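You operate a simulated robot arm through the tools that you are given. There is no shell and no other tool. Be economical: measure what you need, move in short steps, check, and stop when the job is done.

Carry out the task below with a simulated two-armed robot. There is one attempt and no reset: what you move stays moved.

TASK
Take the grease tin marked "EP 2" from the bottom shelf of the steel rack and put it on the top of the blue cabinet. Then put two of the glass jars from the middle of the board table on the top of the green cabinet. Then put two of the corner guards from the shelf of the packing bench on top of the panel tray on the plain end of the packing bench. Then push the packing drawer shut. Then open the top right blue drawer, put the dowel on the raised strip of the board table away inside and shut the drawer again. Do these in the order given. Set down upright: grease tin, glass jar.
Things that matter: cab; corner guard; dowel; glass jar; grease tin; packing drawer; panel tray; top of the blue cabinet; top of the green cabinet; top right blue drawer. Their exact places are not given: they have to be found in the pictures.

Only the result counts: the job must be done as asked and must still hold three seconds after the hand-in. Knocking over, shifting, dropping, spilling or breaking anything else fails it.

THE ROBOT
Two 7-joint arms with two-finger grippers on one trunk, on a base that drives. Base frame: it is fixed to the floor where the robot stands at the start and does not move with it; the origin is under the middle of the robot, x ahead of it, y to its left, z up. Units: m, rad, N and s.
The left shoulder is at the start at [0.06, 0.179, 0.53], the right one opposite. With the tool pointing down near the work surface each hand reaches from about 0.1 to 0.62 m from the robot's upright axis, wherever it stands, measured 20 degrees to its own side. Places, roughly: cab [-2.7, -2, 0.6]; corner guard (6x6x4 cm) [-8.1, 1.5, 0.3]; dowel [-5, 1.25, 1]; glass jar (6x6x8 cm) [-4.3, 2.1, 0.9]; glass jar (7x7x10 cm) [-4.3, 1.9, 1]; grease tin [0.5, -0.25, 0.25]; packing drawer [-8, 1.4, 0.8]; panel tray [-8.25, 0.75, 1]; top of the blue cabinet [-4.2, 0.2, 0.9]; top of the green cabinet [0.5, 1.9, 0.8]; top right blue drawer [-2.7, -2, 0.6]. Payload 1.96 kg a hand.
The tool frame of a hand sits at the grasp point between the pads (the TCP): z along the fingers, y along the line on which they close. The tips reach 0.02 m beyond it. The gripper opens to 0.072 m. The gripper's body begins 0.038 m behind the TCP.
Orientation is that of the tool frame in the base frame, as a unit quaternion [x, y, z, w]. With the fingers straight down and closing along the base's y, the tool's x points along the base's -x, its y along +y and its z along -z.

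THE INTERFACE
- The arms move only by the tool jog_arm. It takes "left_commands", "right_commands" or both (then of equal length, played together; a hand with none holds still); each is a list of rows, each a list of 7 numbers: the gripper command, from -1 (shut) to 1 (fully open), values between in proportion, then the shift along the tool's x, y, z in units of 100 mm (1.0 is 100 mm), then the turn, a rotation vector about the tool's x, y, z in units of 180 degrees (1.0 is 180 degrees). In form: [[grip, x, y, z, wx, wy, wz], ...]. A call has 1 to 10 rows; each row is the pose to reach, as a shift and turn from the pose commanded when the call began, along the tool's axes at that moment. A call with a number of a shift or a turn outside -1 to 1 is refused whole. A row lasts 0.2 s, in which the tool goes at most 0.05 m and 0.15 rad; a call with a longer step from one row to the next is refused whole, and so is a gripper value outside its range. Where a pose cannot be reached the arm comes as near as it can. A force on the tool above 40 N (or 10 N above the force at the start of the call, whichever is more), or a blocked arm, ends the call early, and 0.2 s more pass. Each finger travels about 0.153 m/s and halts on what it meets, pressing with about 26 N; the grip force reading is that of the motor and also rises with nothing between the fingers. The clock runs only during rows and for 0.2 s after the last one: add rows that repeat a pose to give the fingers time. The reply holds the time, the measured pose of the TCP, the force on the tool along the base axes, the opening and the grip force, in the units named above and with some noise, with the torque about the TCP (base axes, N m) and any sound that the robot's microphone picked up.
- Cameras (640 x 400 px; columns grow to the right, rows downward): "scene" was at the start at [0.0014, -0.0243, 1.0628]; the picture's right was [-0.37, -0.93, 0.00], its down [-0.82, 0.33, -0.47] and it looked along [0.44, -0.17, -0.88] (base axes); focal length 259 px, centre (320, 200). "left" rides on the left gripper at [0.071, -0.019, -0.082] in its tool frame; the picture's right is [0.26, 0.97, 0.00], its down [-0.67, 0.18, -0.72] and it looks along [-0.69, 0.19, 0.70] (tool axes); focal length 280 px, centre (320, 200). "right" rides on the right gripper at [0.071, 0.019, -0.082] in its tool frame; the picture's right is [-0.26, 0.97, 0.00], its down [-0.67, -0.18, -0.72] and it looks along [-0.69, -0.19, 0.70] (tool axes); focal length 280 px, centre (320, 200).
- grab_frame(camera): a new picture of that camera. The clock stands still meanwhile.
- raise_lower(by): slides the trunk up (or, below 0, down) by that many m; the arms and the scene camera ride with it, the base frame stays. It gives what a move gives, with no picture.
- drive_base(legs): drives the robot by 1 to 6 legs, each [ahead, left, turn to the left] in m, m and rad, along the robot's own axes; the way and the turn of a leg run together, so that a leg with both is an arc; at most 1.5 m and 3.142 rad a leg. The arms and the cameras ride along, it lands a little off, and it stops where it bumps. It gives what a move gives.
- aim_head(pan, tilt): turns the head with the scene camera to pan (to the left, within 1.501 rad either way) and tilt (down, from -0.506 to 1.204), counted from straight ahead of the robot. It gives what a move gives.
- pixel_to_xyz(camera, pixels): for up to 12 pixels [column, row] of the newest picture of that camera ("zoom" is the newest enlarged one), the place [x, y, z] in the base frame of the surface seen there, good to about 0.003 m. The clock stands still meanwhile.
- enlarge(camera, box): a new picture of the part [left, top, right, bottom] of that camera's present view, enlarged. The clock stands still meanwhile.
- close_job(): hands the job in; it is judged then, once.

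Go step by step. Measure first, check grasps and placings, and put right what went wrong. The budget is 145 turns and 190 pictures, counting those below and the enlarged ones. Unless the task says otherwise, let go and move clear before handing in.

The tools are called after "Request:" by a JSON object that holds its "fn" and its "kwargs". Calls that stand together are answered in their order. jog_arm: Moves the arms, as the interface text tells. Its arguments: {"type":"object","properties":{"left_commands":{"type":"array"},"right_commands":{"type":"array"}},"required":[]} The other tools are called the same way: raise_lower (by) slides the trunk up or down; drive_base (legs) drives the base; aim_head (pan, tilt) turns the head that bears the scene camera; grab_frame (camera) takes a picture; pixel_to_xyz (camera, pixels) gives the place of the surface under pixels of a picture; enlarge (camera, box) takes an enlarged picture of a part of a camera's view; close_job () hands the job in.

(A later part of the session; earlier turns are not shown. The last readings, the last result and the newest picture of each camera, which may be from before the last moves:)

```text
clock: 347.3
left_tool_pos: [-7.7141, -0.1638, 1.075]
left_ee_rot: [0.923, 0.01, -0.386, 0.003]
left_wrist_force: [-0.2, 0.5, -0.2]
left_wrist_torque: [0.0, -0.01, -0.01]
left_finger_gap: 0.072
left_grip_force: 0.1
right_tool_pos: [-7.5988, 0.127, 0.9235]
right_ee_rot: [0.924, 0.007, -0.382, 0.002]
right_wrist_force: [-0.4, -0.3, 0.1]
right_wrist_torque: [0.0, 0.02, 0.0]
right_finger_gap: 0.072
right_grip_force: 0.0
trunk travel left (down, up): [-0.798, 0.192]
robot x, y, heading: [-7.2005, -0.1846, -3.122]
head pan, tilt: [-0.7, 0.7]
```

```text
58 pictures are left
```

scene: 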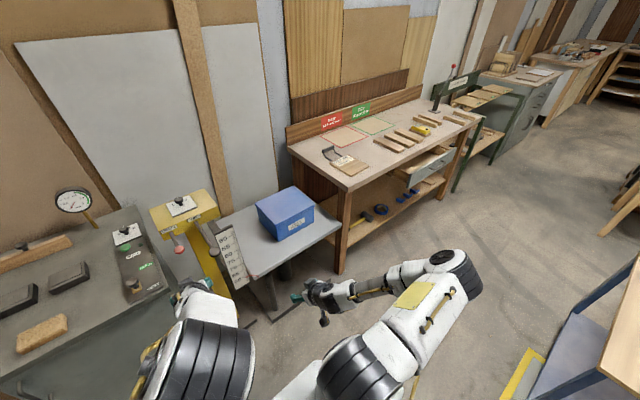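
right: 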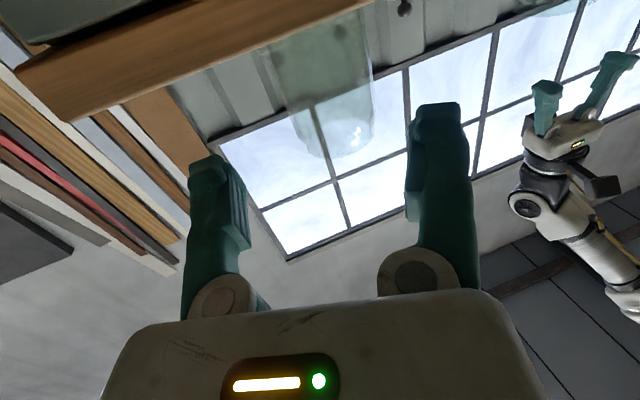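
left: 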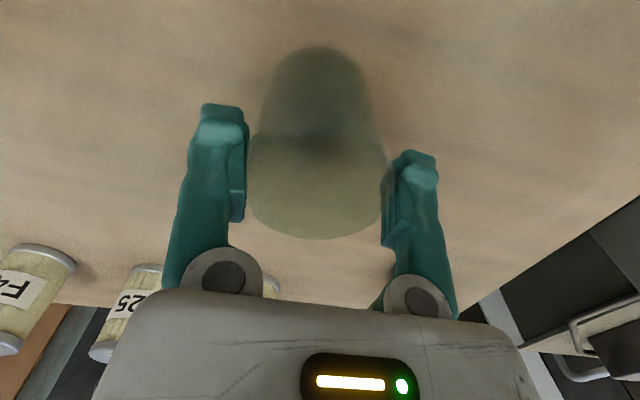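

The bench is at my right front. I sidestep right to y≈1.15 at x≈-7.25 and lower the trunk somewhat to view tray, drawer and shelf.

Request:
{"fn": "drive_base", "kwargs": {"legs": [[0.05, 0, -0.02], [0, -1.35, 0]]}}

Request:
{"fn": "aim_head", "kwargs": {"pan": 0.1, "tilt": 0.85}}

Request:
{"fn": "grab_frame", "kwargs": {"camera": "scene"}}

Request:
{"fn": "raise_lower", "kwargs": {"by": -0.4}}

Request:
{"fn": "raise_lower", "kwargs": {"by": -0.3}}

Request:
{"fn": "aim_head", "kwargs": {"pan": -0.1, "tilt": 0.45}}

Request:
{"fn": "grab_frame", "kwargs": {"camera": "scene"}}

Request:
{"fn": "grab_frame", "kwargs": {"camera": "right"}}

```text
clock: 354.7
left_tool_pos: [-7.7565, 1.2165, 1.0747]
left_ee_rot: [0.923, -0.001, -0.385, -0.002]
left_wrist_force: [-0.8, -0.4, 0.2]
left_wrist_torque: [0.0, 0.0, 0.04]
left_finger_gap: 0.0719
left_grip_force: 0.1
right_tool_pos: [-7.6352, 1.5023, 0.9229]
right_ee_rot: [0.924, -0.004, -0.382, -0.001]
right_wrist_force: [-0.1, 1.2, 0.5]
right_wrist_torque: [-0.04, 0.02, 0.05]
right_finger_gap: 0.072
right_grip_force: 0.1
trunk travel left (down, up): [-0.798, 0.192]
robot x, y, heading: [-7.2419, 1.1792, 3.134]
head pan, tilt: [-0.7, 0.7]
```

```text
clock: 355.8
left_tool_pos: [-7.7567, 1.2156, 1.0755]
left_ee_rot: [0.923, -0.001, -0.386, -0.001]
left_wrist_force: [-0.1, 0.5, 0.2]
left_wrist_torque: [-0.02, 0.0, 0.02]
left_finger_gap: 0.0723
left_grip_force: 0.0
right_tool_pos: [-7.6351, 1.5035, 0.9232]
right_ee_rot: [0.924, -0.004, -0.381, -0.002]
right_wrist_force: [0.3, -0.4, 0.2]
right_wrist_torque: [0.0, 0.02, 0.01]
right_finger_gap: 0.0723
right_grip_force: 0.0
trunk travel left (down, up): [-0.798, 0.192]
robot x, y, heading: [-7.2435, 1.1802, 3.133]
head pan, tilt: [0.099, 0.85]
```

```text
57 pictures are left
```

scene: 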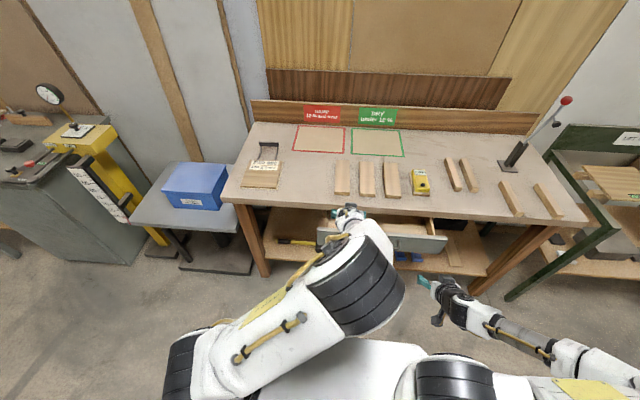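

```text
clock: 359.6
left_tool_pos: [-7.7566, 1.2162, 0.6746]
left_ee_rot: [0.923, -0.001, -0.385, -0.002]
left_wrist_force: [-0.4, -1.7, 1.1]
left_wrist_torque: [0.02, -0.01, 0.0]
left_finger_gap: 0.0721
left_grip_force: 0.0
right_tool_pos: [-7.6347, 1.5034, 0.5238]
right_ee_rot: [0.924, -0.005, -0.382, -0.002]
right_wrist_force: [0.1, 0.2, -0.2]
right_wrist_torque: [0.0, 0.02, 0.0]
right_finger_gap: 0.0721
right_grip_force: 0.0
trunk travel left (down, up): [-0.398, 0.592]
robot x, y, heading: [-7.2455, 1.1842, 3.135]
head pan, tilt: [0.099, 0.85]
```

```text
clock: 362.6
left_tool_pos: [-7.7573, 1.2165, 0.3747]
left_ee_rot: [0.923, -0.001, -0.385, -0.002]
left_wrist_force: [-0.3, -0.2, -0.1]
left_wrist_torque: [0.02, 0.01, -0.01]
left_finger_gap: 0.0721
left_grip_force: 0.0
right_tool_pos: [-7.6348, 1.5036, 0.2236]
right_ee_rot: [0.924, -0.005, -0.382, -0.002]
right_wrist_force: [0.5, -0.1, 0.7]
right_wrist_torque: [0.02, 0.0, -0.04]
right_finger_gap: 0.072
right_grip_force: 0.0
trunk travel left (down, up): [-0.098, 0.892]
robot x, y, heading: [-7.2405, 1.1809, 3.139]
head pan, tilt: [0.099, 0.85]
```

```text
clock: 363.5
left_tool_pos: [-7.7577, 1.2153, 0.3727]
left_ee_rot: [0.923, -0.002, -0.386, -0.002]
left_wrist_force: [0.3, 0.8, -0.4]
left_wrist_torque: [0.0, -0.01, -0.02]
left_finger_gap: 0.0719
left_grip_force: 0.1
right_tool_pos: [-7.6353, 1.5029, 0.2234]
right_ee_rot: [0.924, -0.004, -0.382, -0.001]
right_wrist_force: [-0.4, 0.6, 0.7]
right_wrist_torque: [0.0, -0.01, 0.01]
right_finger_gap: 0.072
right_grip_force: 0.1
trunk travel left (down, up): [-0.098, 0.892]
robot x, y, heading: [-7.2441, 1.1793, 3.135]
head pan, tilt: [-0.099, 0.45]
```

```text
56 pictures are left
```

scene: 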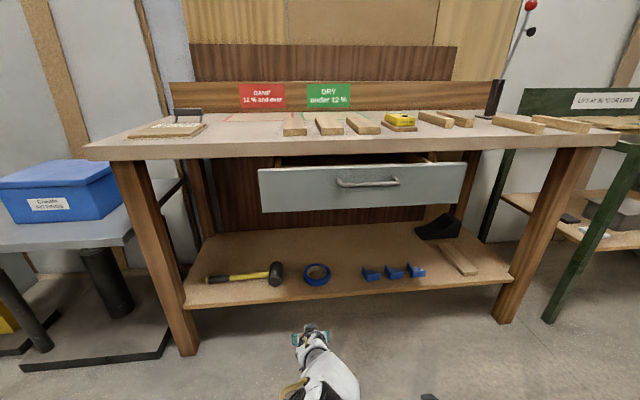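

```text
55 pictures are left
```

right: 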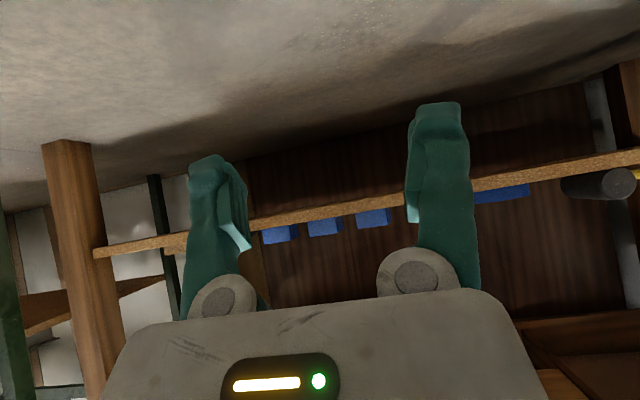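

Three blue corner guards lie on the lower shelf near (371–416,271); the panel tray is at the bench's left end (165,130). I enlarge and measure them.

Request:
{"fn": "enlarge", "kwargs": {"camera": "scene", "box": [290, 230, 450, 310]}}

Request:
{"fn": "pixel_to_xyz", "kwargs": {"camera": "scene", "pixels": [[371, 272], [394, 271], [416, 269], [371, 281], [394, 279], [390, 290], [350, 297], [165, 130], [190, 128], [140, 132], [360, 160], [360, 207]]}}

Request:
{"fn": "enlarge", "kwargs": {"camera": "scene", "box": [80, 90, 280, 190]}}

```text
4.00 times, centred on (370, 270) of scene
```

zoom: 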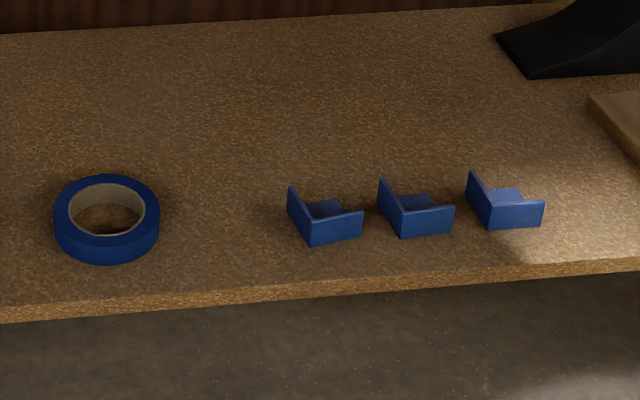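

```text
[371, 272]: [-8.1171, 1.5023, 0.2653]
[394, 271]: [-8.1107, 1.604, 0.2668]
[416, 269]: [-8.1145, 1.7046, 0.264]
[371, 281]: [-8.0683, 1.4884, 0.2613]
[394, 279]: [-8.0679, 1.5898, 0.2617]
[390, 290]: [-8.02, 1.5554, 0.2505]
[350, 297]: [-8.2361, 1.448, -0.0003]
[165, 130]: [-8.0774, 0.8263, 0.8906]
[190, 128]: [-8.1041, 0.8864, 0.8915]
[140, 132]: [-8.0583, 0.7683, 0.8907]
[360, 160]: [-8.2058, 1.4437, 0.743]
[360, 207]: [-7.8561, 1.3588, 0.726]
```

```text
3.20 times, centred on (180, 140) of scene
```

zoom: 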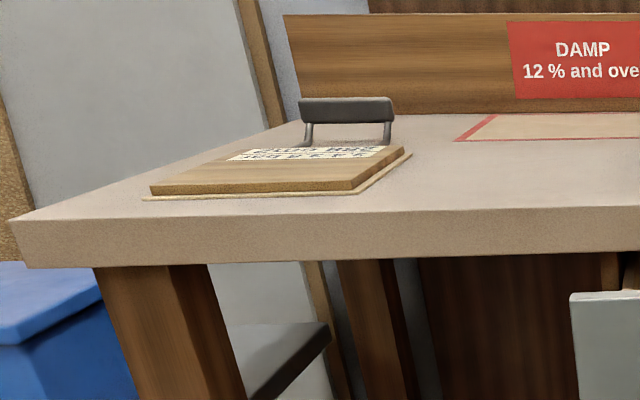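

The guards are L-shaped blue pieces, spaced 0.1 m. I measure their corners for width and yaw.

Request:
{"fn": "enlarge", "kwargs": {"camera": "scene", "box": [350, 250, 440, 300]}}

Request:
{"fn": "pixel_to_xyz", "kwargs": {"camera": "zoom", "pixels": [[90, 190], [180, 185], [85, 150], [90, 215], [130, 190], [88, 175], [255, 185], [335, 175], [220, 120], [410, 170], [480, 165], [130, 150]]}}

```text
7.11 times, centred on (395, 275) of scene
```

zoom: 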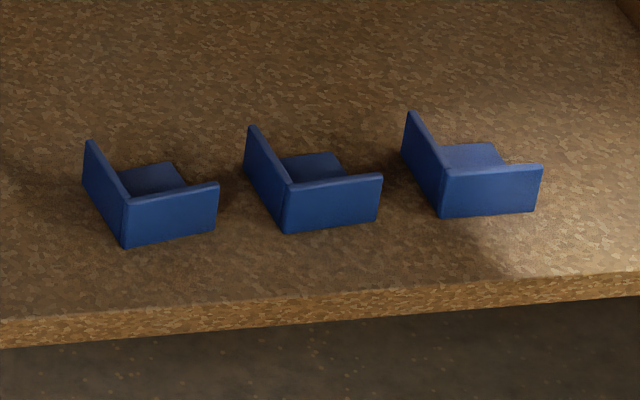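

```text
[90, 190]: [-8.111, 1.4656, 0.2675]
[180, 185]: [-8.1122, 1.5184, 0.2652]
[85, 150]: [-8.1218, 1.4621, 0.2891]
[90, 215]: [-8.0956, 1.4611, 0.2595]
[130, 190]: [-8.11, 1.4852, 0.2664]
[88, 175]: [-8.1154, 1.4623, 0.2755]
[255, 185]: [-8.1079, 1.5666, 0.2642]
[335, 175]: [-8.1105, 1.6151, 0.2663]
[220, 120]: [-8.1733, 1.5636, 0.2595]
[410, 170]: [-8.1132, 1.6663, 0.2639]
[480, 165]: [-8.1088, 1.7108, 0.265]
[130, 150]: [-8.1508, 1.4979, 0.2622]
```

Guard centres are about (-8.11,1.493), (-8.11,1.595), (-8.11,1.695). I'll take the first with the left and the third with the right hand; I lower the trunk fully, set hand heights, and line up.

Request:
{"fn": "raise_lower", "kwargs": {"by": -0.095}}

Request:
{"fn": "jog_arm", "kwargs": {"left_commands": [[1, 0, -0.1, 0, 0, 0, 0], [1, 0, -0.2, 0, 0, 0, 0], [1, 0, -0.25, 0, 0, 0, 0], [1, 0, -0.25, 0, 0, 0, 0], [1, 0, -0.25, 0, 0, 0, 0]], "right_commands": [[1, -0.2, 0.15, -0.2, 0, 0, 0], [1, -0.4, 0.3, -0.4, 0, 0, 0], [1, -0.6, 0.45, -0.6, 0, 0, 0], [1, -0.8, 0.6, -0.8, 0, 0, 0], [1, -1, 0.6, -1, 0, 0, 0]]}}

Request:
{"fn": "drive_base", "kwargs": {"legs": [[0.1, -0.26, 0.0]]}}

Request:
{"fn": "grab_frame", "kwargs": {"camera": "left"}}

Request:
{"fn": "grab_frame", "kwargs": {"camera": "right"}}

```text
clock: 364.8
left_tool_pos: [-7.7563, 1.2171, 0.2792]
left_ee_rot: [0.923, -0.001, -0.386, -0.002]
left_wrist_force: [0.7, 0.2, -0.2]
left_wrist_torque: [-0.05, 0.01, 0.01]
left_finger_gap: 0.072
left_grip_force: 0.1
right_tool_pos: [-7.6348, 1.5023, 0.1276]
right_ee_rot: [0.924, -0.004, -0.383, -0.002]
right_wrist_force: [0.2, 0.3, 0.4]
right_wrist_torque: [-0.01, -0.01, 0.03]
right_finger_gap: 0.0722
right_grip_force: 0.0
trunk travel left (down, up): [-0.003, 0.987]
robot x, y, heading: [-7.2408, 1.1778, 3.137]
head pan, tilt: [-0.099, 0.45]
```

```text
clock: 366.0
left_tool_pos: [-7.7575, 1.2418, 0.2803]
left_ee_rot: [0.922, -0.002, -0.387, -0.002]
left_wrist_force: [-0.5, -0.3, 0.0]
left_wrist_torque: [-0.01, 0.03, 0.0]
left_finger_gap: 0.0721
left_grip_force: 0.0
right_tool_pos: [-7.6466, 1.4484, 0.2663]
right_ee_rot: [0.925, -0.005, -0.381, -0.002]
right_wrist_force: [-0.4, -0.3, -0.1]
right_wrist_torque: [-0.01, -0.01, 0.02]
right_finger_gap: 0.0722
right_grip_force: 0.1
right hand out of reach, approached as far as the arm can: row 4, 5
trunk travel left (down, up): [-0.003, 0.987]
robot x, y, heading: [-7.2418, 1.1808, 3.139]
head pan, tilt: [-0.099, 0.45]
```

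```text
clock: 367.9
left_tool_pos: [-7.8538, 1.5048, 0.2807]
left_ee_rot: [0.923, -0.005, -0.386, -0.003]
left_wrist_force: [-0.1, -0.1, 0.1]
left_wrist_torque: [-0.01, -0.05, 0.06]
left_finger_gap: 0.0721
left_grip_force: 0.0
right_tool_pos: [-7.7418, 1.7111, 0.2664]
right_ee_rot: [0.924, -0.007, -0.382, -0.003]
right_wrist_force: [0.4, 0.0, 0.4]
right_wrist_torque: [0.0, 0.04, -0.01]
right_finger_gap: 0.0721
right_grip_force: 0.0
trunk travel left (down, up): [-0.003, 0.987]
robot x, y, heading: [-7.3442, 1.4417, 3.125]
head pan, tilt: [-0.099, 0.45]
```

```text
51 pictures are left
```

left: 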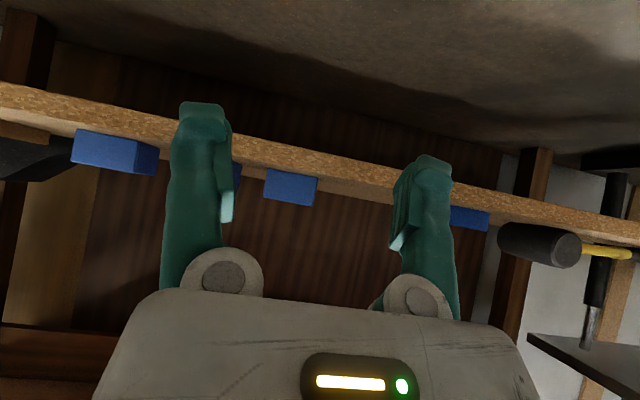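

```text
50 pictures are left
```

right: 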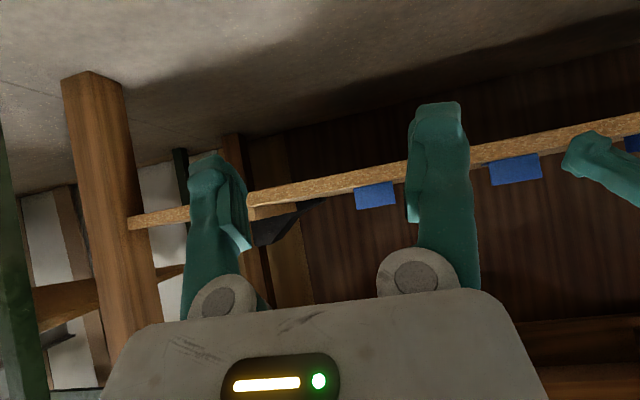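

I measure the guards' faces directly from the hand cameras.

Request:
{"fn": "pixel_to_xyz", "kwargs": {"camera": "left", "pixels": [[268, 185], [290, 187], [312, 192], [290, 198], [85, 148], [120, 152], [150, 160], [470, 217]]}}

Request:
{"fn": "pixel_to_xyz", "kwargs": {"camera": "right", "pixels": [[360, 195], [375, 195], [392, 193], [375, 205], [493, 173], [515, 168], [537, 165], [350, 185]]}}

```text
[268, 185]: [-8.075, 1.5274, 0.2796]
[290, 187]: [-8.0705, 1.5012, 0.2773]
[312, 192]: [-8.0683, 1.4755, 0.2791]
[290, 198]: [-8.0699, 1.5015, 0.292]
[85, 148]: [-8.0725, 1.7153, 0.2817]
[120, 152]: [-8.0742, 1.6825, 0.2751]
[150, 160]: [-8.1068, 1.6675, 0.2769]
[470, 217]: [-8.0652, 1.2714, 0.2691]
```

```text
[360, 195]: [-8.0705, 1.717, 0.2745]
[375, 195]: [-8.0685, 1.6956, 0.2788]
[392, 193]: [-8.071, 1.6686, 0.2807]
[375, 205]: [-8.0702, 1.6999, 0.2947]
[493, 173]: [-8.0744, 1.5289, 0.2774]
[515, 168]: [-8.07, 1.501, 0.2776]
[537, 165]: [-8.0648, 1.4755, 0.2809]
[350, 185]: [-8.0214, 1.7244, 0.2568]
```

Guard 1 spans y 1.472–1.530, guard 3 y 1.665–1.722, front faces at x=-8.070, z 0.255–0.295. I raise 2 cm, drive in 0.15 m, and bring the right hand forward.

Request:
{"fn": "raise_lower", "kwargs": {"by": 0.025}}

Request:
{"fn": "drive_base", "kwargs": {"legs": [[0.15, 0, 0.012]]}}

Request:
{"fn": "jog_arm", "kwargs": {"right_commands": [[1, -0.2, 0, 0.2, 0, 0, 0], [1, -0.4, 0, 0.4, 0, 0, 0], [1, -0.6, 0, 0.6, 0, 0, 0], [1, -0.8, 0, 0.8, 0, 0, 0], [1, -0.8, 0, 0.8, 0, 0, 0]]}}

Request:
{"fn": "grab_frame", "kwargs": {"camera": "left"}}

Request:
{"fn": "grab_frame", "kwargs": {"camera": "right"}}

```text
clock: 368.6
left_tool_pos: [-7.8543, 1.5041, 0.307]
left_ee_rot: [0.922, -0.004, -0.386, -0.003]
left_wrist_force: [0.4, -0.1, 1.0]
left_wrist_torque: [-0.01, -0.03, 0.0]
left_finger_gap: 0.072
left_grip_force: 0.1
right_tool_pos: [-7.7416, 1.7095, 0.292]
right_ee_rot: [0.924, -0.007, -0.382, -0.003]
right_wrist_force: [-0.4, -0.3, 0.1]
right_wrist_torque: [0.04, 0.01, 0.01]
right_finger_gap: 0.072
right_grip_force: 0.0
trunk travel left (down, up): [-0.028, 0.962]
robot x, y, heading: [-7.3378, 1.4385, 3.126]
head pan, tilt: [-0.099, 0.45]
```

```text
clock: 370.0
left_tool_pos: [-8.0055, 1.501, 0.3051]
left_ee_rot: [0.923, -0.001, -0.386, -0.002]
left_wrist_force: [0.3, 0.2, 0.3]
left_wrist_torque: [-0.04, 0.0, -0.01]
left_finger_gap: 0.0721
left_grip_force: 0.1
right_tool_pos: [-7.8957, 1.7081, 0.2905]
right_ee_rot: [0.924, -0.003, -0.382, -0.001]
right_wrist_force: [-0.4, 0.7, 0.4]
right_wrist_torque: [0.01, -0.04, -0.02]
right_finger_gap: 0.0718
right_grip_force: 0.1
trunk travel left (down, up): [-0.028, 0.962]
robot x, y, heading: [-7.4902, 1.442, 3.135]
head pan, tilt: [-0.099, 0.45]
```

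```text
clock: 371.2
left_tool_pos: [-8.0062, 1.5005, 0.3052]
left_ee_rot: [0.923, 0.0, -0.386, -0.001]
left_wrist_force: [-0.1, 0.1, 0.2]
left_wrist_torque: [0.01, 0.01, 0.02]
left_finger_gap: 0.0722
left_grip_force: 0.2
right_tool_pos: [-8.0096, 1.7101, 0.2925]
right_ee_rot: [0.924, -0.004, -0.382, -0.002]
right_wrist_force: [-0.3, 0.5, 0.4]
right_wrist_torque: [0.0, 0.0, -0.02]
right_finger_gap: 0.0719
right_grip_force: 0.0
trunk travel left (down, up): [-0.028, 0.962]
robot x, y, heading: [-7.4913, 1.4384, 3.139]
head pan, tilt: [-0.099, 0.45]
```

```text
49 pictures are left
```

left: 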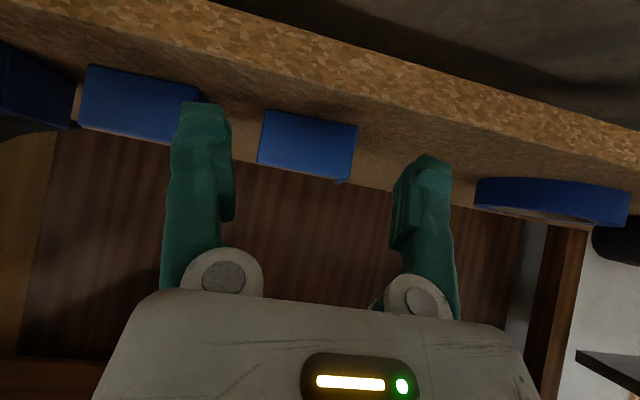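

```text
48 pictures are left
```

right: 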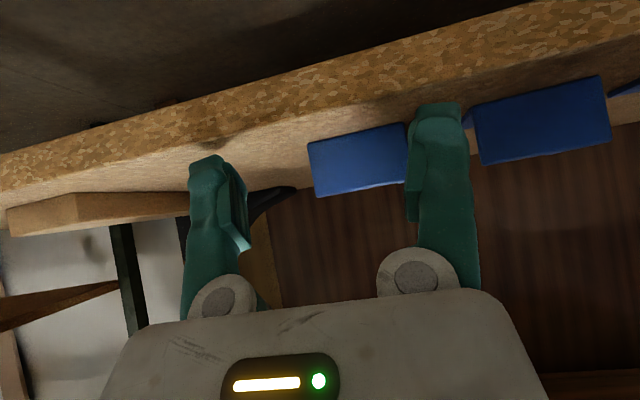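

Guard 1 is centred for the left; the right hand needs 16 mm to its left. I advance both hands and close.

Request:
{"fn": "jog_arm", "kwargs": {"left_commands": [[1, 0, 0, 0, 0, 0, 0], [1, -0.1, 0, 0.18, 0, 0, 0], [1, -0.2, 0, 0.36, 0, 0, 0], [1, -0.3, 0, 0.54, 0, 0, 0], [1, -0.4, 0, 0.714, 0, 0, 0], [1, -0.4, 0, 0.714, 0, 0, 0], [-1, -0.4, 0, 0.714, 0, 0, 0], [-1, -0.4, 0, 0.714, 0, 0, 0], [-1, -0.4, 0, 0.714, 0, 0, 0]], "right_commands": [[1, 0, 0.16, 0, 0, 0, 0], [1, -0.12, 0.16, 0.15, 0, 0, 0], [1, -0.24, 0.16, 0.3, 0, 0, 0], [1, -0.36, 0.16, 0.45, 0, 0, 0], [1, -0.466, 0.16, 0.6, 0, 0, 0], [1, -0.466, 0.16, 0.6, 0, 0, 0], [-1, -0.466, 0.16, 0.6, 0, 0, 0], [-1, -0.466, 0.16, 0.6, 0, 0, 0], [-1, -0.466, 0.16, 0.6, 0, 0, 0]]}}

Request:
{"fn": "grab_frame", "kwargs": {"camera": "left"}}

Request:
{"fn": "grab_frame", "kwargs": {"camera": "right"}}

```text
clock: 373.2
left_tool_pos: [-8.0839, 1.5005, 0.2839]
left_ee_rot: [0.923, 0.0, -0.385, -0.001]
left_wrist_force: [1.1, -1.2, 0.0]
left_wrist_torque: [0.02, 0.01, 0.01]
left_finger_gap: 0.0655
left_grip_force: 26.1
right_tool_pos: [-8.0842, 1.6945, 0.2825]
right_ee_rot: [0.924, -0.003, -0.382, -0.001]
right_wrist_force: [-0.1, -0.7, 1.4]
right_wrist_torque: [-0.03, 0.01, 0.03]
right_finger_gap: 0.0636
right_grip_force: 25.5
trunk travel left (down, up): [-0.028, 0.962]
robot x, y, heading: [-7.4943, 1.4433, 3.137]
head pan, tilt: [-0.099, 0.45]
```

```text
47 pictures are left
```

left: 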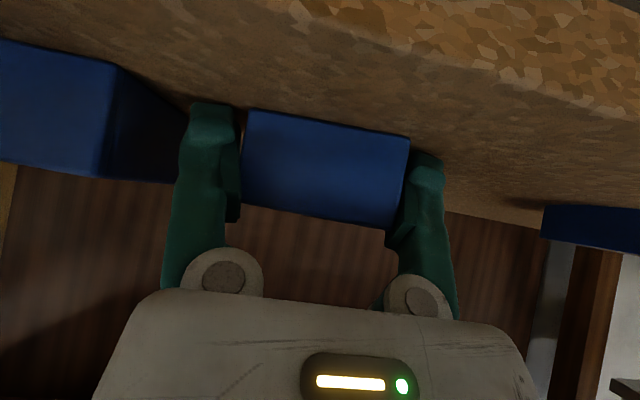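

```text
46 pictures are left
```

right: 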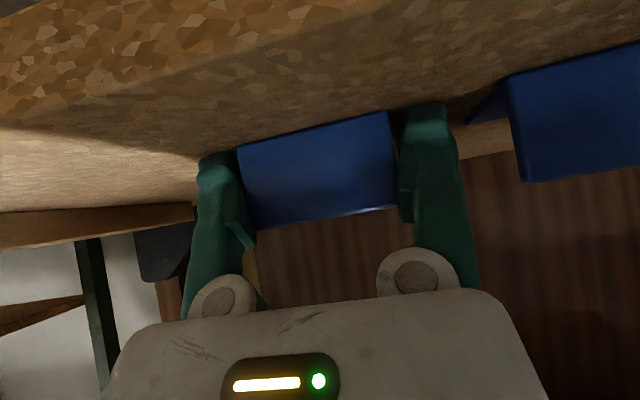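

Both closed on the guards (0.0655 and 0.0636). I lift 5 cm and check the hold.

Request:
{"fn": "raise_lower", "kwargs": {"by": 0.05}}

Request:
{"fn": "grab_frame", "kwargs": {"camera": "left"}}

Request:
{"fn": "grab_frame", "kwargs": {"camera": "right"}}

```text
clock: 374.1
left_tool_pos: [-8.0846, 1.4987, 0.3328]
left_ee_rot: [0.922, -0.001, -0.386, -0.001]
left_wrist_force: [-0.4, -0.7, -1.0]
left_wrist_torque: [-0.01, 0.01, 0.0]
left_finger_gap: 0.0651
left_grip_force: 25.6
right_tool_pos: [-8.0851, 1.694, 0.3311]
right_ee_rot: [0.924, -0.002, -0.382, 0.0]
right_wrist_force: [0.0, 1.2, 0.5]
right_wrist_torque: [-0.02, 0.0, 0.02]
right_finger_gap: 0.0635
right_grip_force: 25.5
trunk travel left (down, up): [-0.078, 0.912]
robot x, y, heading: [-7.4907, 1.4429, 3.137]
head pan, tilt: [-0.099, 0.45]
```

```text
45 pictures are left
```

left: 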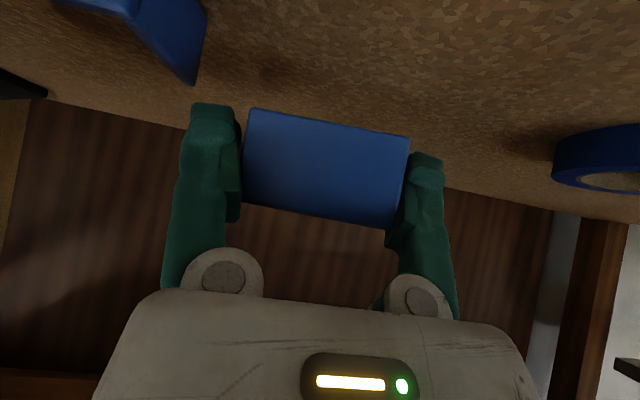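

```text
44 pictures are left
```

right: 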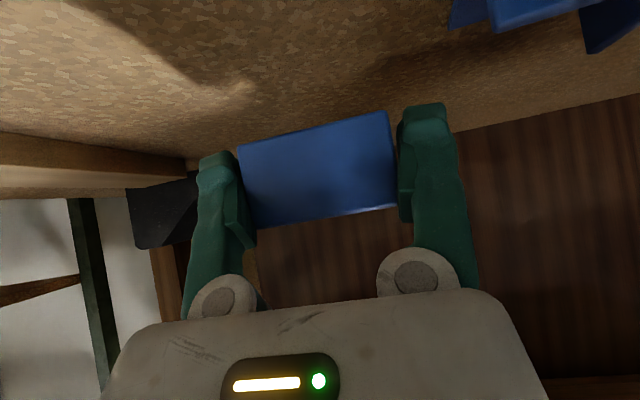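

Both guards are lifted; the middle one stays. I back out, raise above bench height, sidestep toward the tray, and look.

Request:
{"fn": "drive_base", "kwargs": {"legs": [[-0.36, 0, 0]]}}

Request:
{"fn": "raise_lower", "kwargs": {"by": 0.4}}

Request:
{"fn": "raise_lower", "kwargs": {"by": 0.27}}

Request:
{"fn": "drive_base", "kwargs": {"legs": [[0, 0.69, 0.003]]}}

Request:
{"fn": "aim_head", "kwargs": {"pan": 0.05, "tilt": 0.8}}

Request:
{"fn": "grab_frame", "kwargs": {"camera": "scene"}}

```text
clock: 376.4
left_tool_pos: [-7.7236, 1.4986, 0.3332]
left_ee_rot: [0.923, -0.001, -0.385, -0.002]
left_wrist_force: [0.5, -0.4, 0.0]
left_wrist_torque: [0.01, -0.01, -0.01]
left_finger_gap: 0.0653
left_grip_force: 26.9
right_tool_pos: [-7.7265, 1.6939, 0.3334]
right_ee_rot: [0.924, -0.003, -0.382, -0.001]
right_wrist_force: [-0.5, -0.5, -0.3]
right_wrist_torque: [0.0, -0.01, -0.02]
right_finger_gap: 0.0632
right_grip_force: 26.3
trunk travel left (down, up): [-0.078, 0.912]
robot x, y, heading: [-7.1316, 1.4386, 3.139]
head pan, tilt: [-0.099, 0.45]
```

```text
clock: 380.3
left_tool_pos: [-7.7237, 1.4987, 0.7327]
left_ee_rot: [0.922, 0.0, -0.386, -0.001]
left_wrist_force: [0.3, -0.2, 0.7]
left_wrist_torque: [-0.01, 0.03, -0.01]
left_finger_gap: 0.0649
left_grip_force: 26.2
right_tool_pos: [-7.7256, 1.6935, 0.7329]
right_ee_rot: [0.924, -0.003, -0.382, -0.001]
right_wrist_force: [0.1, -0.8, 0.1]
right_wrist_torque: [0.01, -0.01, 0.04]
right_finger_gap: 0.0626
right_grip_force: 26.3
trunk travel left (down, up): [-0.478, 0.512]
robot x, y, heading: [-7.1301, 1.4399, 3.138]
head pan, tilt: [-0.099, 0.45]
```

```text
clock: 383.0
left_tool_pos: [-7.7241, 1.499, 1.0031]
left_ee_rot: [0.923, -0.001, -0.386, -0.002]
left_wrist_force: [-0.4, -0.4, 0.0]
left_wrist_torque: [-0.01, -0.02, 0.01]
left_finger_gap: 0.0649
left_grip_force: 25.9
right_tool_pos: [-7.725, 1.6926, 1.0014]
right_ee_rot: [0.924, -0.003, -0.382, -0.001]
right_wrist_force: [0.6, -0.2, -0.2]
right_wrist_torque: [0.03, 0.03, 0.02]
right_finger_gap: 0.0619
right_grip_force: 25.8
trunk travel left (down, up): [-0.748, 0.242]
robot x, y, heading: [-7.1326, 1.4412, 3.132]
head pan, tilt: [-0.099, 0.45]
```

```text
clock: 386.8
left_tool_pos: [-7.7263, 0.8063, 1.0041]
left_ee_rot: [0.922, 0.003, -0.386, 0.0]
left_wrist_force: [0.4, 0.1, -0.2]
left_wrist_torque: [0.02, 0.01, -0.01]
left_finger_gap: 0.0642
left_grip_force: 25.9
right_tool_pos: [-7.7279, 1.0011, 1.0025]
right_ee_rot: [0.924, 0.0, -0.381, 0.0]
right_wrist_force: [-0.3, 0.5, 0.3]
right_wrist_torque: [-0.04, -0.01, 0.02]
right_finger_gap: 0.0614
right_grip_force: 26.4
trunk travel left (down, up): [-0.748, 0.242]
robot x, y, heading: [-7.1277, 0.7535, -3.141]
head pan, tilt: [-0.099, 0.45]
```

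```text
clock: 387.6
left_tool_pos: [-7.7266, 0.8087, 1.0032]
left_ee_rot: [0.923, 0.003, -0.385, 0.0]
left_wrist_force: [-0.3, 0.5, -1.2]
left_wrist_torque: [-0.01, 0.0, 0.02]
left_finger_gap: 0.0644
left_grip_force: 25.7
right_tool_pos: [-7.7273, 1.0011, 1.0032]
right_ee_rot: [0.924, 0.0, -0.382, 0.0]
right_wrist_force: [-0.2, -0.1, -0.6]
right_wrist_torque: [0.02, -0.03, 0.02]
right_finger_gap: 0.0614
right_grip_force: 26.4
trunk travel left (down, up): [-0.748, 0.242]
robot x, y, heading: [-7.1324, 0.7509, -3.139]
head pan, tilt: [0.051, 0.799]
```

```text
43 pictures are left
```

scene: 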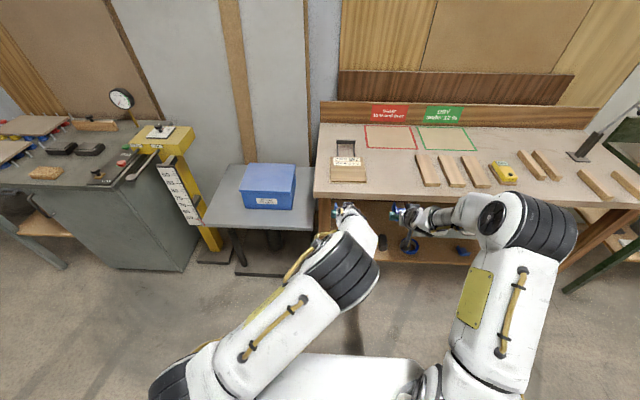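

I measure the tray from above.

Request:
{"fn": "enlarge", "kwargs": {"camera": "scene", "box": [305, 120, 405, 195]}}

Request:
{"fn": "pixel_to_xyz", "kwargs": {"camera": "zoom", "pixels": [[170, 380], [395, 380], [190, 245], [365, 240], [275, 300], [275, 365], [200, 310], [350, 310], [180, 180], [310, 180], [150, 300], [430, 300]]}}

```text
5.33 times, centred on (355, 158) of scene
```

zoom: 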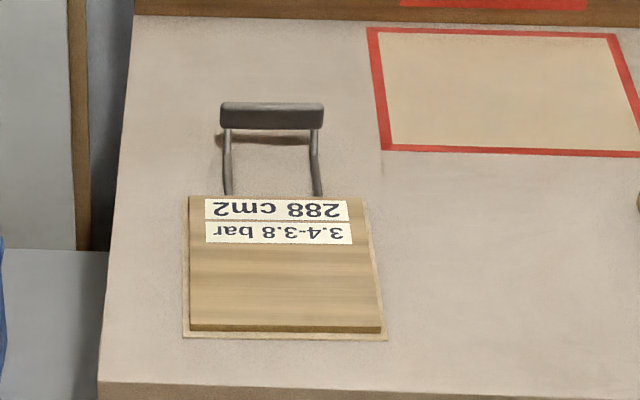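

```text
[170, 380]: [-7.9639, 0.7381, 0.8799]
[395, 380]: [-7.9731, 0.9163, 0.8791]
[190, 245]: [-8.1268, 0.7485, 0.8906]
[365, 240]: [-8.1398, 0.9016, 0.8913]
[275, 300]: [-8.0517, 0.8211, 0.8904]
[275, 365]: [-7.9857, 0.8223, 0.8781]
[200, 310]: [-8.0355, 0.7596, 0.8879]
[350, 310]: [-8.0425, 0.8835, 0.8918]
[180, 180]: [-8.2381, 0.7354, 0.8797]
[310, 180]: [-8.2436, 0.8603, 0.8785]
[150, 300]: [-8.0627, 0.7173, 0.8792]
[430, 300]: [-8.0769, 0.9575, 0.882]
```

Tray board: x -8.02..-8.19, y 0.745..0.905, top z 0.891. I lift the right hand 6 cm, drive in so guard 1 is over y≈0.78, and lower to 1 cm above.

Request:
{"fn": "jog_arm", "kwargs": {"right_commands": [[-1, -0.2, 0, -0.2, 0, 0, 0], [-1, -0.42, 0, -0.42, 0, 0, 0]]}}

Request:
{"fn": "drive_base", "kwargs": {"legs": [[0.357, 0.028, 0]]}}

Request:
{"fn": "raise_lower", "kwargs": {"by": -0.068}}

Request:
{"fn": "grab_frame", "kwargs": {"camera": "left"}}

Request:
{"fn": "pixel_to_xyz", "kwargs": {"camera": "left", "pixels": [[250, 60], [380, 80], [310, 90], [300, 30], [255, 190], [385, 215]]}}

```text
clock: 388.2
left_tool_pos: [-7.7264, 0.806, 1.004]
left_ee_rot: [0.922, 0.002, -0.386, 0.0]
left_wrist_force: [0.2, 0.2, 0.2]
left_wrist_torque: [-0.02, -0.01, -0.02]
left_finger_gap: 0.0643
left_grip_force: 25.8
right_tool_pos: [-7.7283, 1.0023, 1.0635]
right_ee_rot: [0.925, 0.0, -0.38, 0.0]
right_wrist_force: [-0.1, 0.1, 0.0]
right_wrist_torque: [-0.01, -0.01, -0.04]
right_finger_gap: 0.062
right_grip_force: 26.4
trunk travel left (down, up): [-0.748, 0.242]
robot x, y, heading: [-7.1302, 0.7523, -3.135]
head pan, tilt: [0.051, 0.799]
```

```text
clock: 390.6
left_tool_pos: [-8.0916, 0.7767, 1.0037]
left_ee_rot: [0.922, 0.005, -0.386, 0.001]
left_wrist_force: [1.4, 0.9, -0.5]
left_wrist_torque: [-0.03, 0.04, 0.0]
left_finger_gap: 0.064
left_grip_force: 26.6
right_tool_pos: [-8.0933, 0.972, 1.0621]
right_ee_rot: [0.924, 0.001, -0.381, 0.0]
right_wrist_force: [0.6, 0.5, -0.7]
right_wrist_torque: [0.01, 0.02, 0.02]
right_finger_gap: 0.0616
right_grip_force: 26.0
trunk travel left (down, up): [-0.748, 0.242]
robot x, y, heading: [-7.4974, 0.7213, -3.134]
head pan, tilt: [0.051, 0.799]
```

```text
clock: 391.6
left_tool_pos: [-8.0912, 0.7755, 0.9369]
left_ee_rot: [0.923, 0.004, -0.386, 0.0]
left_wrist_force: [0.4, -0.1, -0.5]
left_wrist_torque: [0.02, -0.01, 0.02]
left_finger_gap: 0.0641
left_grip_force: 26.5
right_tool_pos: [-8.0943, 0.9721, 0.9939]
right_ee_rot: [0.924, 0.002, -0.381, 0.001]
right_wrist_force: [-0.8, 0.5, 0.1]
right_wrist_torque: [-0.04, -0.03, 0.01]
right_finger_gap: 0.0619
right_grip_force: 25.7
trunk travel left (down, up): [-0.68, 0.31]
robot x, y, heading: [-7.4973, 0.7245, -3.132]
head pan, tilt: [0.051, 0.799]
```

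```text
41 pictures are left
```

left: 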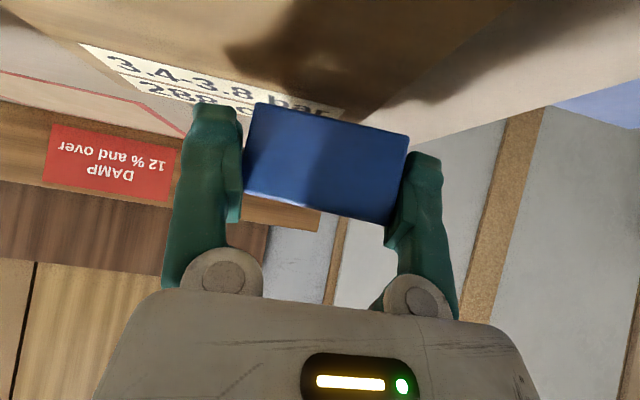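

```text
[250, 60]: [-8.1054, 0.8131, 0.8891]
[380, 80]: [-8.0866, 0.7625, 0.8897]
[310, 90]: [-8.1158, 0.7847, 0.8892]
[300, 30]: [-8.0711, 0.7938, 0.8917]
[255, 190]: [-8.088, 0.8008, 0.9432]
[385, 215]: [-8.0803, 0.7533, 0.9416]
```

The guard hangs a little near the tray's left edge, so I shift 7 mm right, then lower to contact.

Request:
{"fn": "jog_arm", "kwargs": {"left_commands": [[-1, 0, -0.07, 0, 0, 0, 0], [-1, 0.04, -0.07, 0.04, 0, 0, 0], [-1, 0.07, -0.07, 0.07, 0, 0, 0], [-1, 0.085, -0.07, 0.085, 0, 0, 0], [-1, 0.1, -0.07, 0.1, 0, 0, 0], [-1, 0.115, -0.07, 0.115, 0, 0, 0], [-1, 0.13, -0.07, 0.13, 0, 0, 0]]}}

Request:
{"fn": "enlarge", "kwargs": {"camera": "left", "box": [180, 20, 460, 240]}}

```text
clock: 393.2
left_tool_pos: [-8.0914, 0.7828, 0.9169]
left_ee_rot: [0.923, 0.003, -0.386, 0.0]
left_wrist_force: [0.9, 0.5, 1.8]
left_wrist_torque: [0.07, -0.03, 0.0]
left_finger_gap: 0.0636
left_grip_force: 26.7
right_tool_pos: [-8.0932, 0.9718, 0.9939]
right_ee_rot: [0.924, 0.001, -0.382, 0.0]
right_wrist_force: [-0.2, 0.1, 0.2]
right_wrist_torque: [-0.01, 0.02, 0.02]
right_finger_gap: 0.0613
right_grip_force: 26.1
trunk travel left (down, up): [-0.68, 0.31]
robot x, y, heading: [-7.4959, 0.7258, -3.136]
head pan, tilt: [0.051, 0.799]
```

```text
1.82 times, centred on (320, 130) of left
```

zoom: 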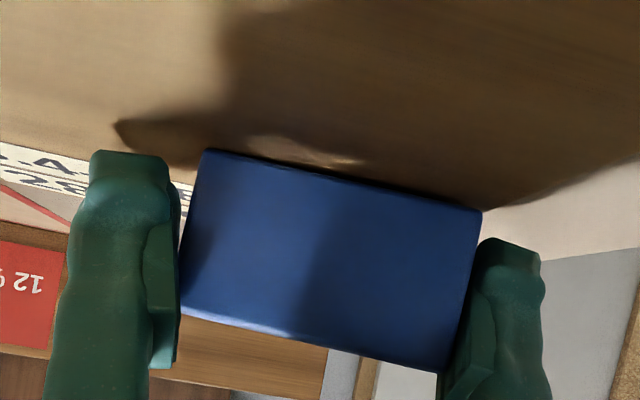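

The guard is at the board, just touching. I lower 2 mm, open, and retract along the fingers.

Request:
{"fn": "jog_arm", "kwargs": {"left_commands": [[-1, 0.014, 0, 0.014, 0, 0, 0], [0.9, 0.014, 0, 0.014, 0, 0, 0], [1, 0.014, 0, 0.014, 0, 0, 0], [1, 0.014, 0, 0.014, 0, 0, 0], [1, 0.014, 0, -0.2, 0, 0, 0], [1, 0.014, 0, -0.5, 0, 0, 0], [1, 0.014, 0, -0.8, 0, 0, 0], [1, 0.014, 0, -1, 0, 0, 0]]}}

Request:
{"fn": "grab_frame", "kwargs": {"camera": "left"}}

Request:
{"fn": "pixel_to_xyz", "kwargs": {"camera": "left", "pixels": [[265, 60], [300, 60], [335, 60], [260, 40], [350, 50], [300, 85]]}}

```text
clock: 395.0
left_tool_pos: [-8.0185, 0.7839, 0.9846]
left_ee_rot: [0.923, 0.003, -0.385, 0.001]
left_wrist_force: [0.7, -0.2, 0.5]
left_wrist_torque: [0.0, 0.02, -0.01]
left_finger_gap: 0.0718
left_grip_force: 0.1
right_tool_pos: [-8.0943, 0.9703, 0.994]
right_ee_rot: [0.924, 0.001, -0.382, -0.001]
right_wrist_force: [0.6, 0.3, 0.3]
right_wrist_torque: [0.0, 0.01, 0.02]
right_finger_gap: 0.0611
right_grip_force: 25.8
trunk travel left (down, up): [-0.68, 0.31]
robot x, y, heading: [-7.4969, 0.724, -3.138]
head pan, tilt: [0.051, 0.799]
```

```text
39 pictures are left
```

left: 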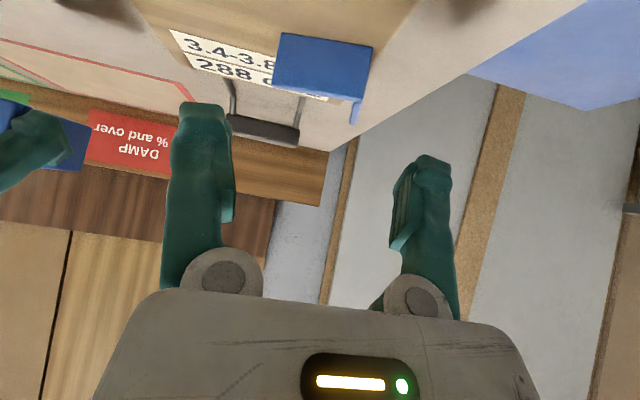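

```text
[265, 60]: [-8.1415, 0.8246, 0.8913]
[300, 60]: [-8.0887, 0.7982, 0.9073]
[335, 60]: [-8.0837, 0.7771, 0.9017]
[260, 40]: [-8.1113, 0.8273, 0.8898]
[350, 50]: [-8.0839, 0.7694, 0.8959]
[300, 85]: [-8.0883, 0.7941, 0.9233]
```

Guard 1 rests on the tray (y≈0.757–0.812). I move the left hand away, shift 10 cm left for guard 3, and lower.

Request:
{"fn": "jog_arm", "kwargs": {"left_commands": [[1, 0, 0, -0.25, 0, 0, 0], [1, 0, 0, -0.5, 0, 0, 0], [1, 0, 0, -0.75, 0, 0, 0], [1, 0, 0, -1, 0, 0, 0]]}}

Request:
{"fn": "drive_base", "kwargs": {"legs": [[0, 0.1, 0]]}}

Request:
{"fn": "raise_lower", "kwargs": {"by": -0.055}}

Request:
{"fn": "grab_frame", "kwargs": {"camera": "right"}}

Request:
{"fn": "pixel_to_xyz", "kwargs": {"camera": "right", "pixels": [[250, 190], [385, 160], [320, 170], [480, 120], [470, 150], [440, 60]]}}

```text
clock: 396.0
left_tool_pos: [-7.9475, 0.7834, 1.0574]
left_ee_rot: [0.923, 0.005, -0.385, 0.001]
left_wrist_force: [-0.2, 0.2, 0.1]
left_wrist_torque: [-0.01, 0.01, 0.0]
left_finger_gap: 0.0719
left_grip_force: 0.1
right_tool_pos: [-8.0932, 0.9716, 0.9934]
right_ee_rot: [0.924, 0.001, -0.382, 0.0]
right_wrist_force: [-0.8, -0.2, -0.6]
right_wrist_torque: [0.01, -0.02, -0.02]
right_finger_gap: 0.0613
right_grip_force: 25.9
trunk travel left (down, up): [-0.68, 0.31]
robot x, y, heading: [-7.4976, 0.7239, -3.14]
head pan, tilt: [0.051, 0.799]
```

```text
clock: 397.2
left_tool_pos: [-7.9484, 0.6833, 1.0562]
left_ee_rot: [0.923, 0.003, -0.386, -0.001]
left_wrist_force: [0.5, -0.6, -0.6]
left_wrist_torque: [0.0, -0.01, 0.02]
left_finger_gap: 0.0722
left_grip_force: 0.0
right_tool_pos: [-8.0922, 0.8704, 0.9953]
right_ee_rot: [0.924, 0.001, -0.382, -0.001]
right_wrist_force: [0.1, -0.1, 0.2]
right_wrist_torque: [0.03, -0.03, 0.03]
right_finger_gap: 0.061
right_grip_force: 26.1
trunk travel left (down, up): [-0.68, 0.31]
robot x, y, heading: [-7.4985, 0.6197, -3.137]
head pan, tilt: [0.051, 0.799]
```

```text
clock: 398.1
left_tool_pos: [-7.9473, 0.6844, 1.0024]
left_ee_rot: [0.922, 0.003, -0.386, 0.0]
left_wrist_force: [-0.7, -0.9, 0.0]
left_wrist_torque: [0.02, 0.01, -0.01]
left_finger_gap: 0.072
left_grip_force: 0.0
right_tool_pos: [-8.0932, 0.8725, 0.9393]
right_ee_rot: [0.924, 0.001, -0.382, 0.0]
right_wrist_force: [-0.8, -0.2, 0.0]
right_wrist_torque: [0.01, 0.01, -0.01]
right_finger_gap: 0.061
right_grip_force: 26.1
trunk travel left (down, up): [-0.625, 0.365]
robot x, y, heading: [-7.4949, 0.623, -3.138]
head pan, tilt: [0.051, 0.799]
```

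```text
38 pictures are left
```

right: 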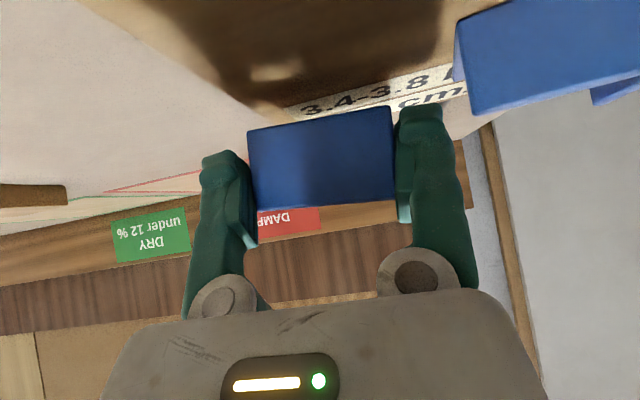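

```text
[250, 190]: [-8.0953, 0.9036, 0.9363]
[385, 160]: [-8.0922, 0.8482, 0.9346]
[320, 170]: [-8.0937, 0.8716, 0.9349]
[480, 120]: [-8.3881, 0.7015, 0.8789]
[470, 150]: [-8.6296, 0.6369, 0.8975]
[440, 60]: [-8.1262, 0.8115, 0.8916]
```

Guard 3 spans y≈0.845–0.904; I shift 5 mm left and lower to the board.

Request:
{"fn": "jog_arm", "kwargs": {"right_commands": [[-1, 0, 0.05, 0, 0, 0, 0], [-1, 0.06, 0.05, 0.06, 0, 0, 0], [-1, 0.1, 0.05, 0.1, 0, 0, 0], [-1, 0.125, 0.05, 0.125, 0, 0, 0], [-1, 0.14, 0.05, 0.14, 0, 0, 0], [-1, 0.155, 0.05, 0.155, 0, 0, 0], [-1, 0.165, 0.05, 0.165, 0, 0, 0], [-1, 0.175, 0.05, 0.175, 0, 0, 0]]}}

Request:
{"fn": "enlarge", "kwargs": {"camera": "right", "box": [200, 0, 640, 260]}}

```text
clock: 399.9
left_tool_pos: [-7.9453, 0.6833, 1.0036]
left_ee_rot: [0.922, 0.004, -0.386, 0.0]
left_wrist_force: [-0.3, -0.2, 0.0]
left_wrist_torque: [0.01, -0.02, 0.03]
left_finger_gap: 0.0722
left_grip_force: 0.0
right_tool_pos: [-8.0916, 0.8654, 0.9166]
right_ee_rot: [0.924, 0.001, -0.383, -0.001]
right_wrist_force: [5.2, -4.7, 15.0]
right_wrist_torque: [0.31, 0.02, -0.09]
right_finger_gap: 0.0605
right_grip_force: 25.5
trunk travel left (down, up): [-0.625, 0.365]
robot x, y, heading: [-7.4975, 0.6225, -3.136]
head pan, tilt: [0.051, 0.799]
```

```text
1.45 times, centred on (420, 130) of right
```

zoom: 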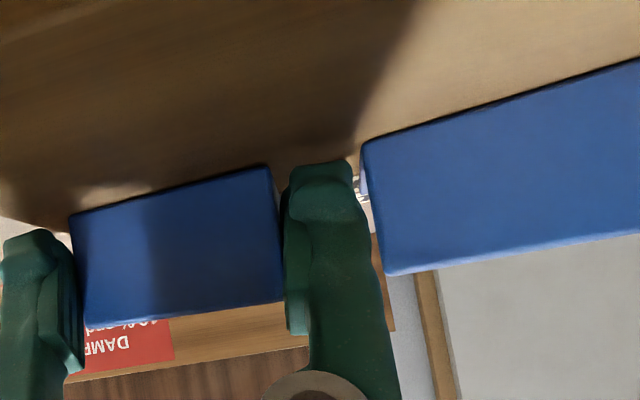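

Contact at 15 N; about 1 cm remains between finger and guard 1. I ease, open, and retract.

Request:
{"fn": "jog_arm", "kwargs": {"right_commands": [[-1, -0.01, 0, -0.01, 0, 0, 0], [0.85, -0.01, 0, -0.01, 0, 0, 0], [0.9, -0.01, 0, -0.01, 0, 0, 0], [0.9, -0.01, 0, -0.01, 0, 0, 0], [0.9, -0.01, 0, -0.2, 0, 0, 0], [0.9, -0.01, 0, -0.5, 0, 0, 0], [1, -0.01, 0, -0.8, 0, 0, 0], [1, -0.01, 0, -1, 0, 0, 0]]}}

Request:
{"fn": "grab_frame", "kwargs": {"camera": "right"}}

```text
clock: 401.8
left_tool_pos: [-7.9467, 0.6846, 1.0031]
left_ee_rot: [0.922, 0.002, -0.386, 0.0]
left_wrist_force: [-0.4, 0.1, 0.6]
left_wrist_torque: [-0.01, -0.04, -0.02]
left_finger_gap: 0.0719
left_grip_force: 0.1
right_tool_pos: [-8.0238, 0.8667, 0.9848]
right_ee_rot: [0.924, 0.001, -0.382, -0.001]
right_wrist_force: [0.6, -0.2, -0.7]
right_wrist_torque: [0.01, 0.0, -0.01]
right_finger_gap: 0.072
right_grip_force: 0.1
trunk travel left (down, up): [-0.625, 0.365]
robot x, y, heading: [-7.4961, 0.6243, -3.138]
head pan, tilt: [0.051, 0.799]
```

```text
36 pictures are left
```

right: 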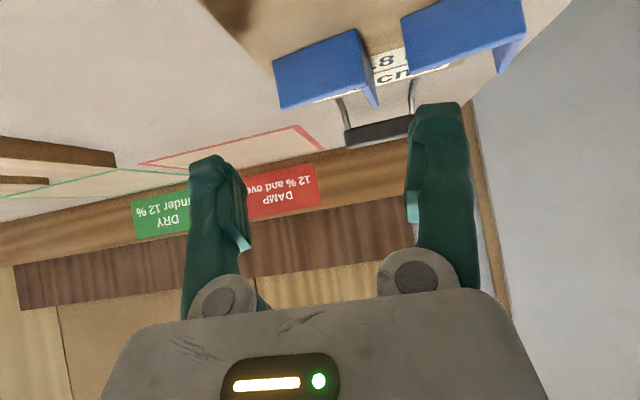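

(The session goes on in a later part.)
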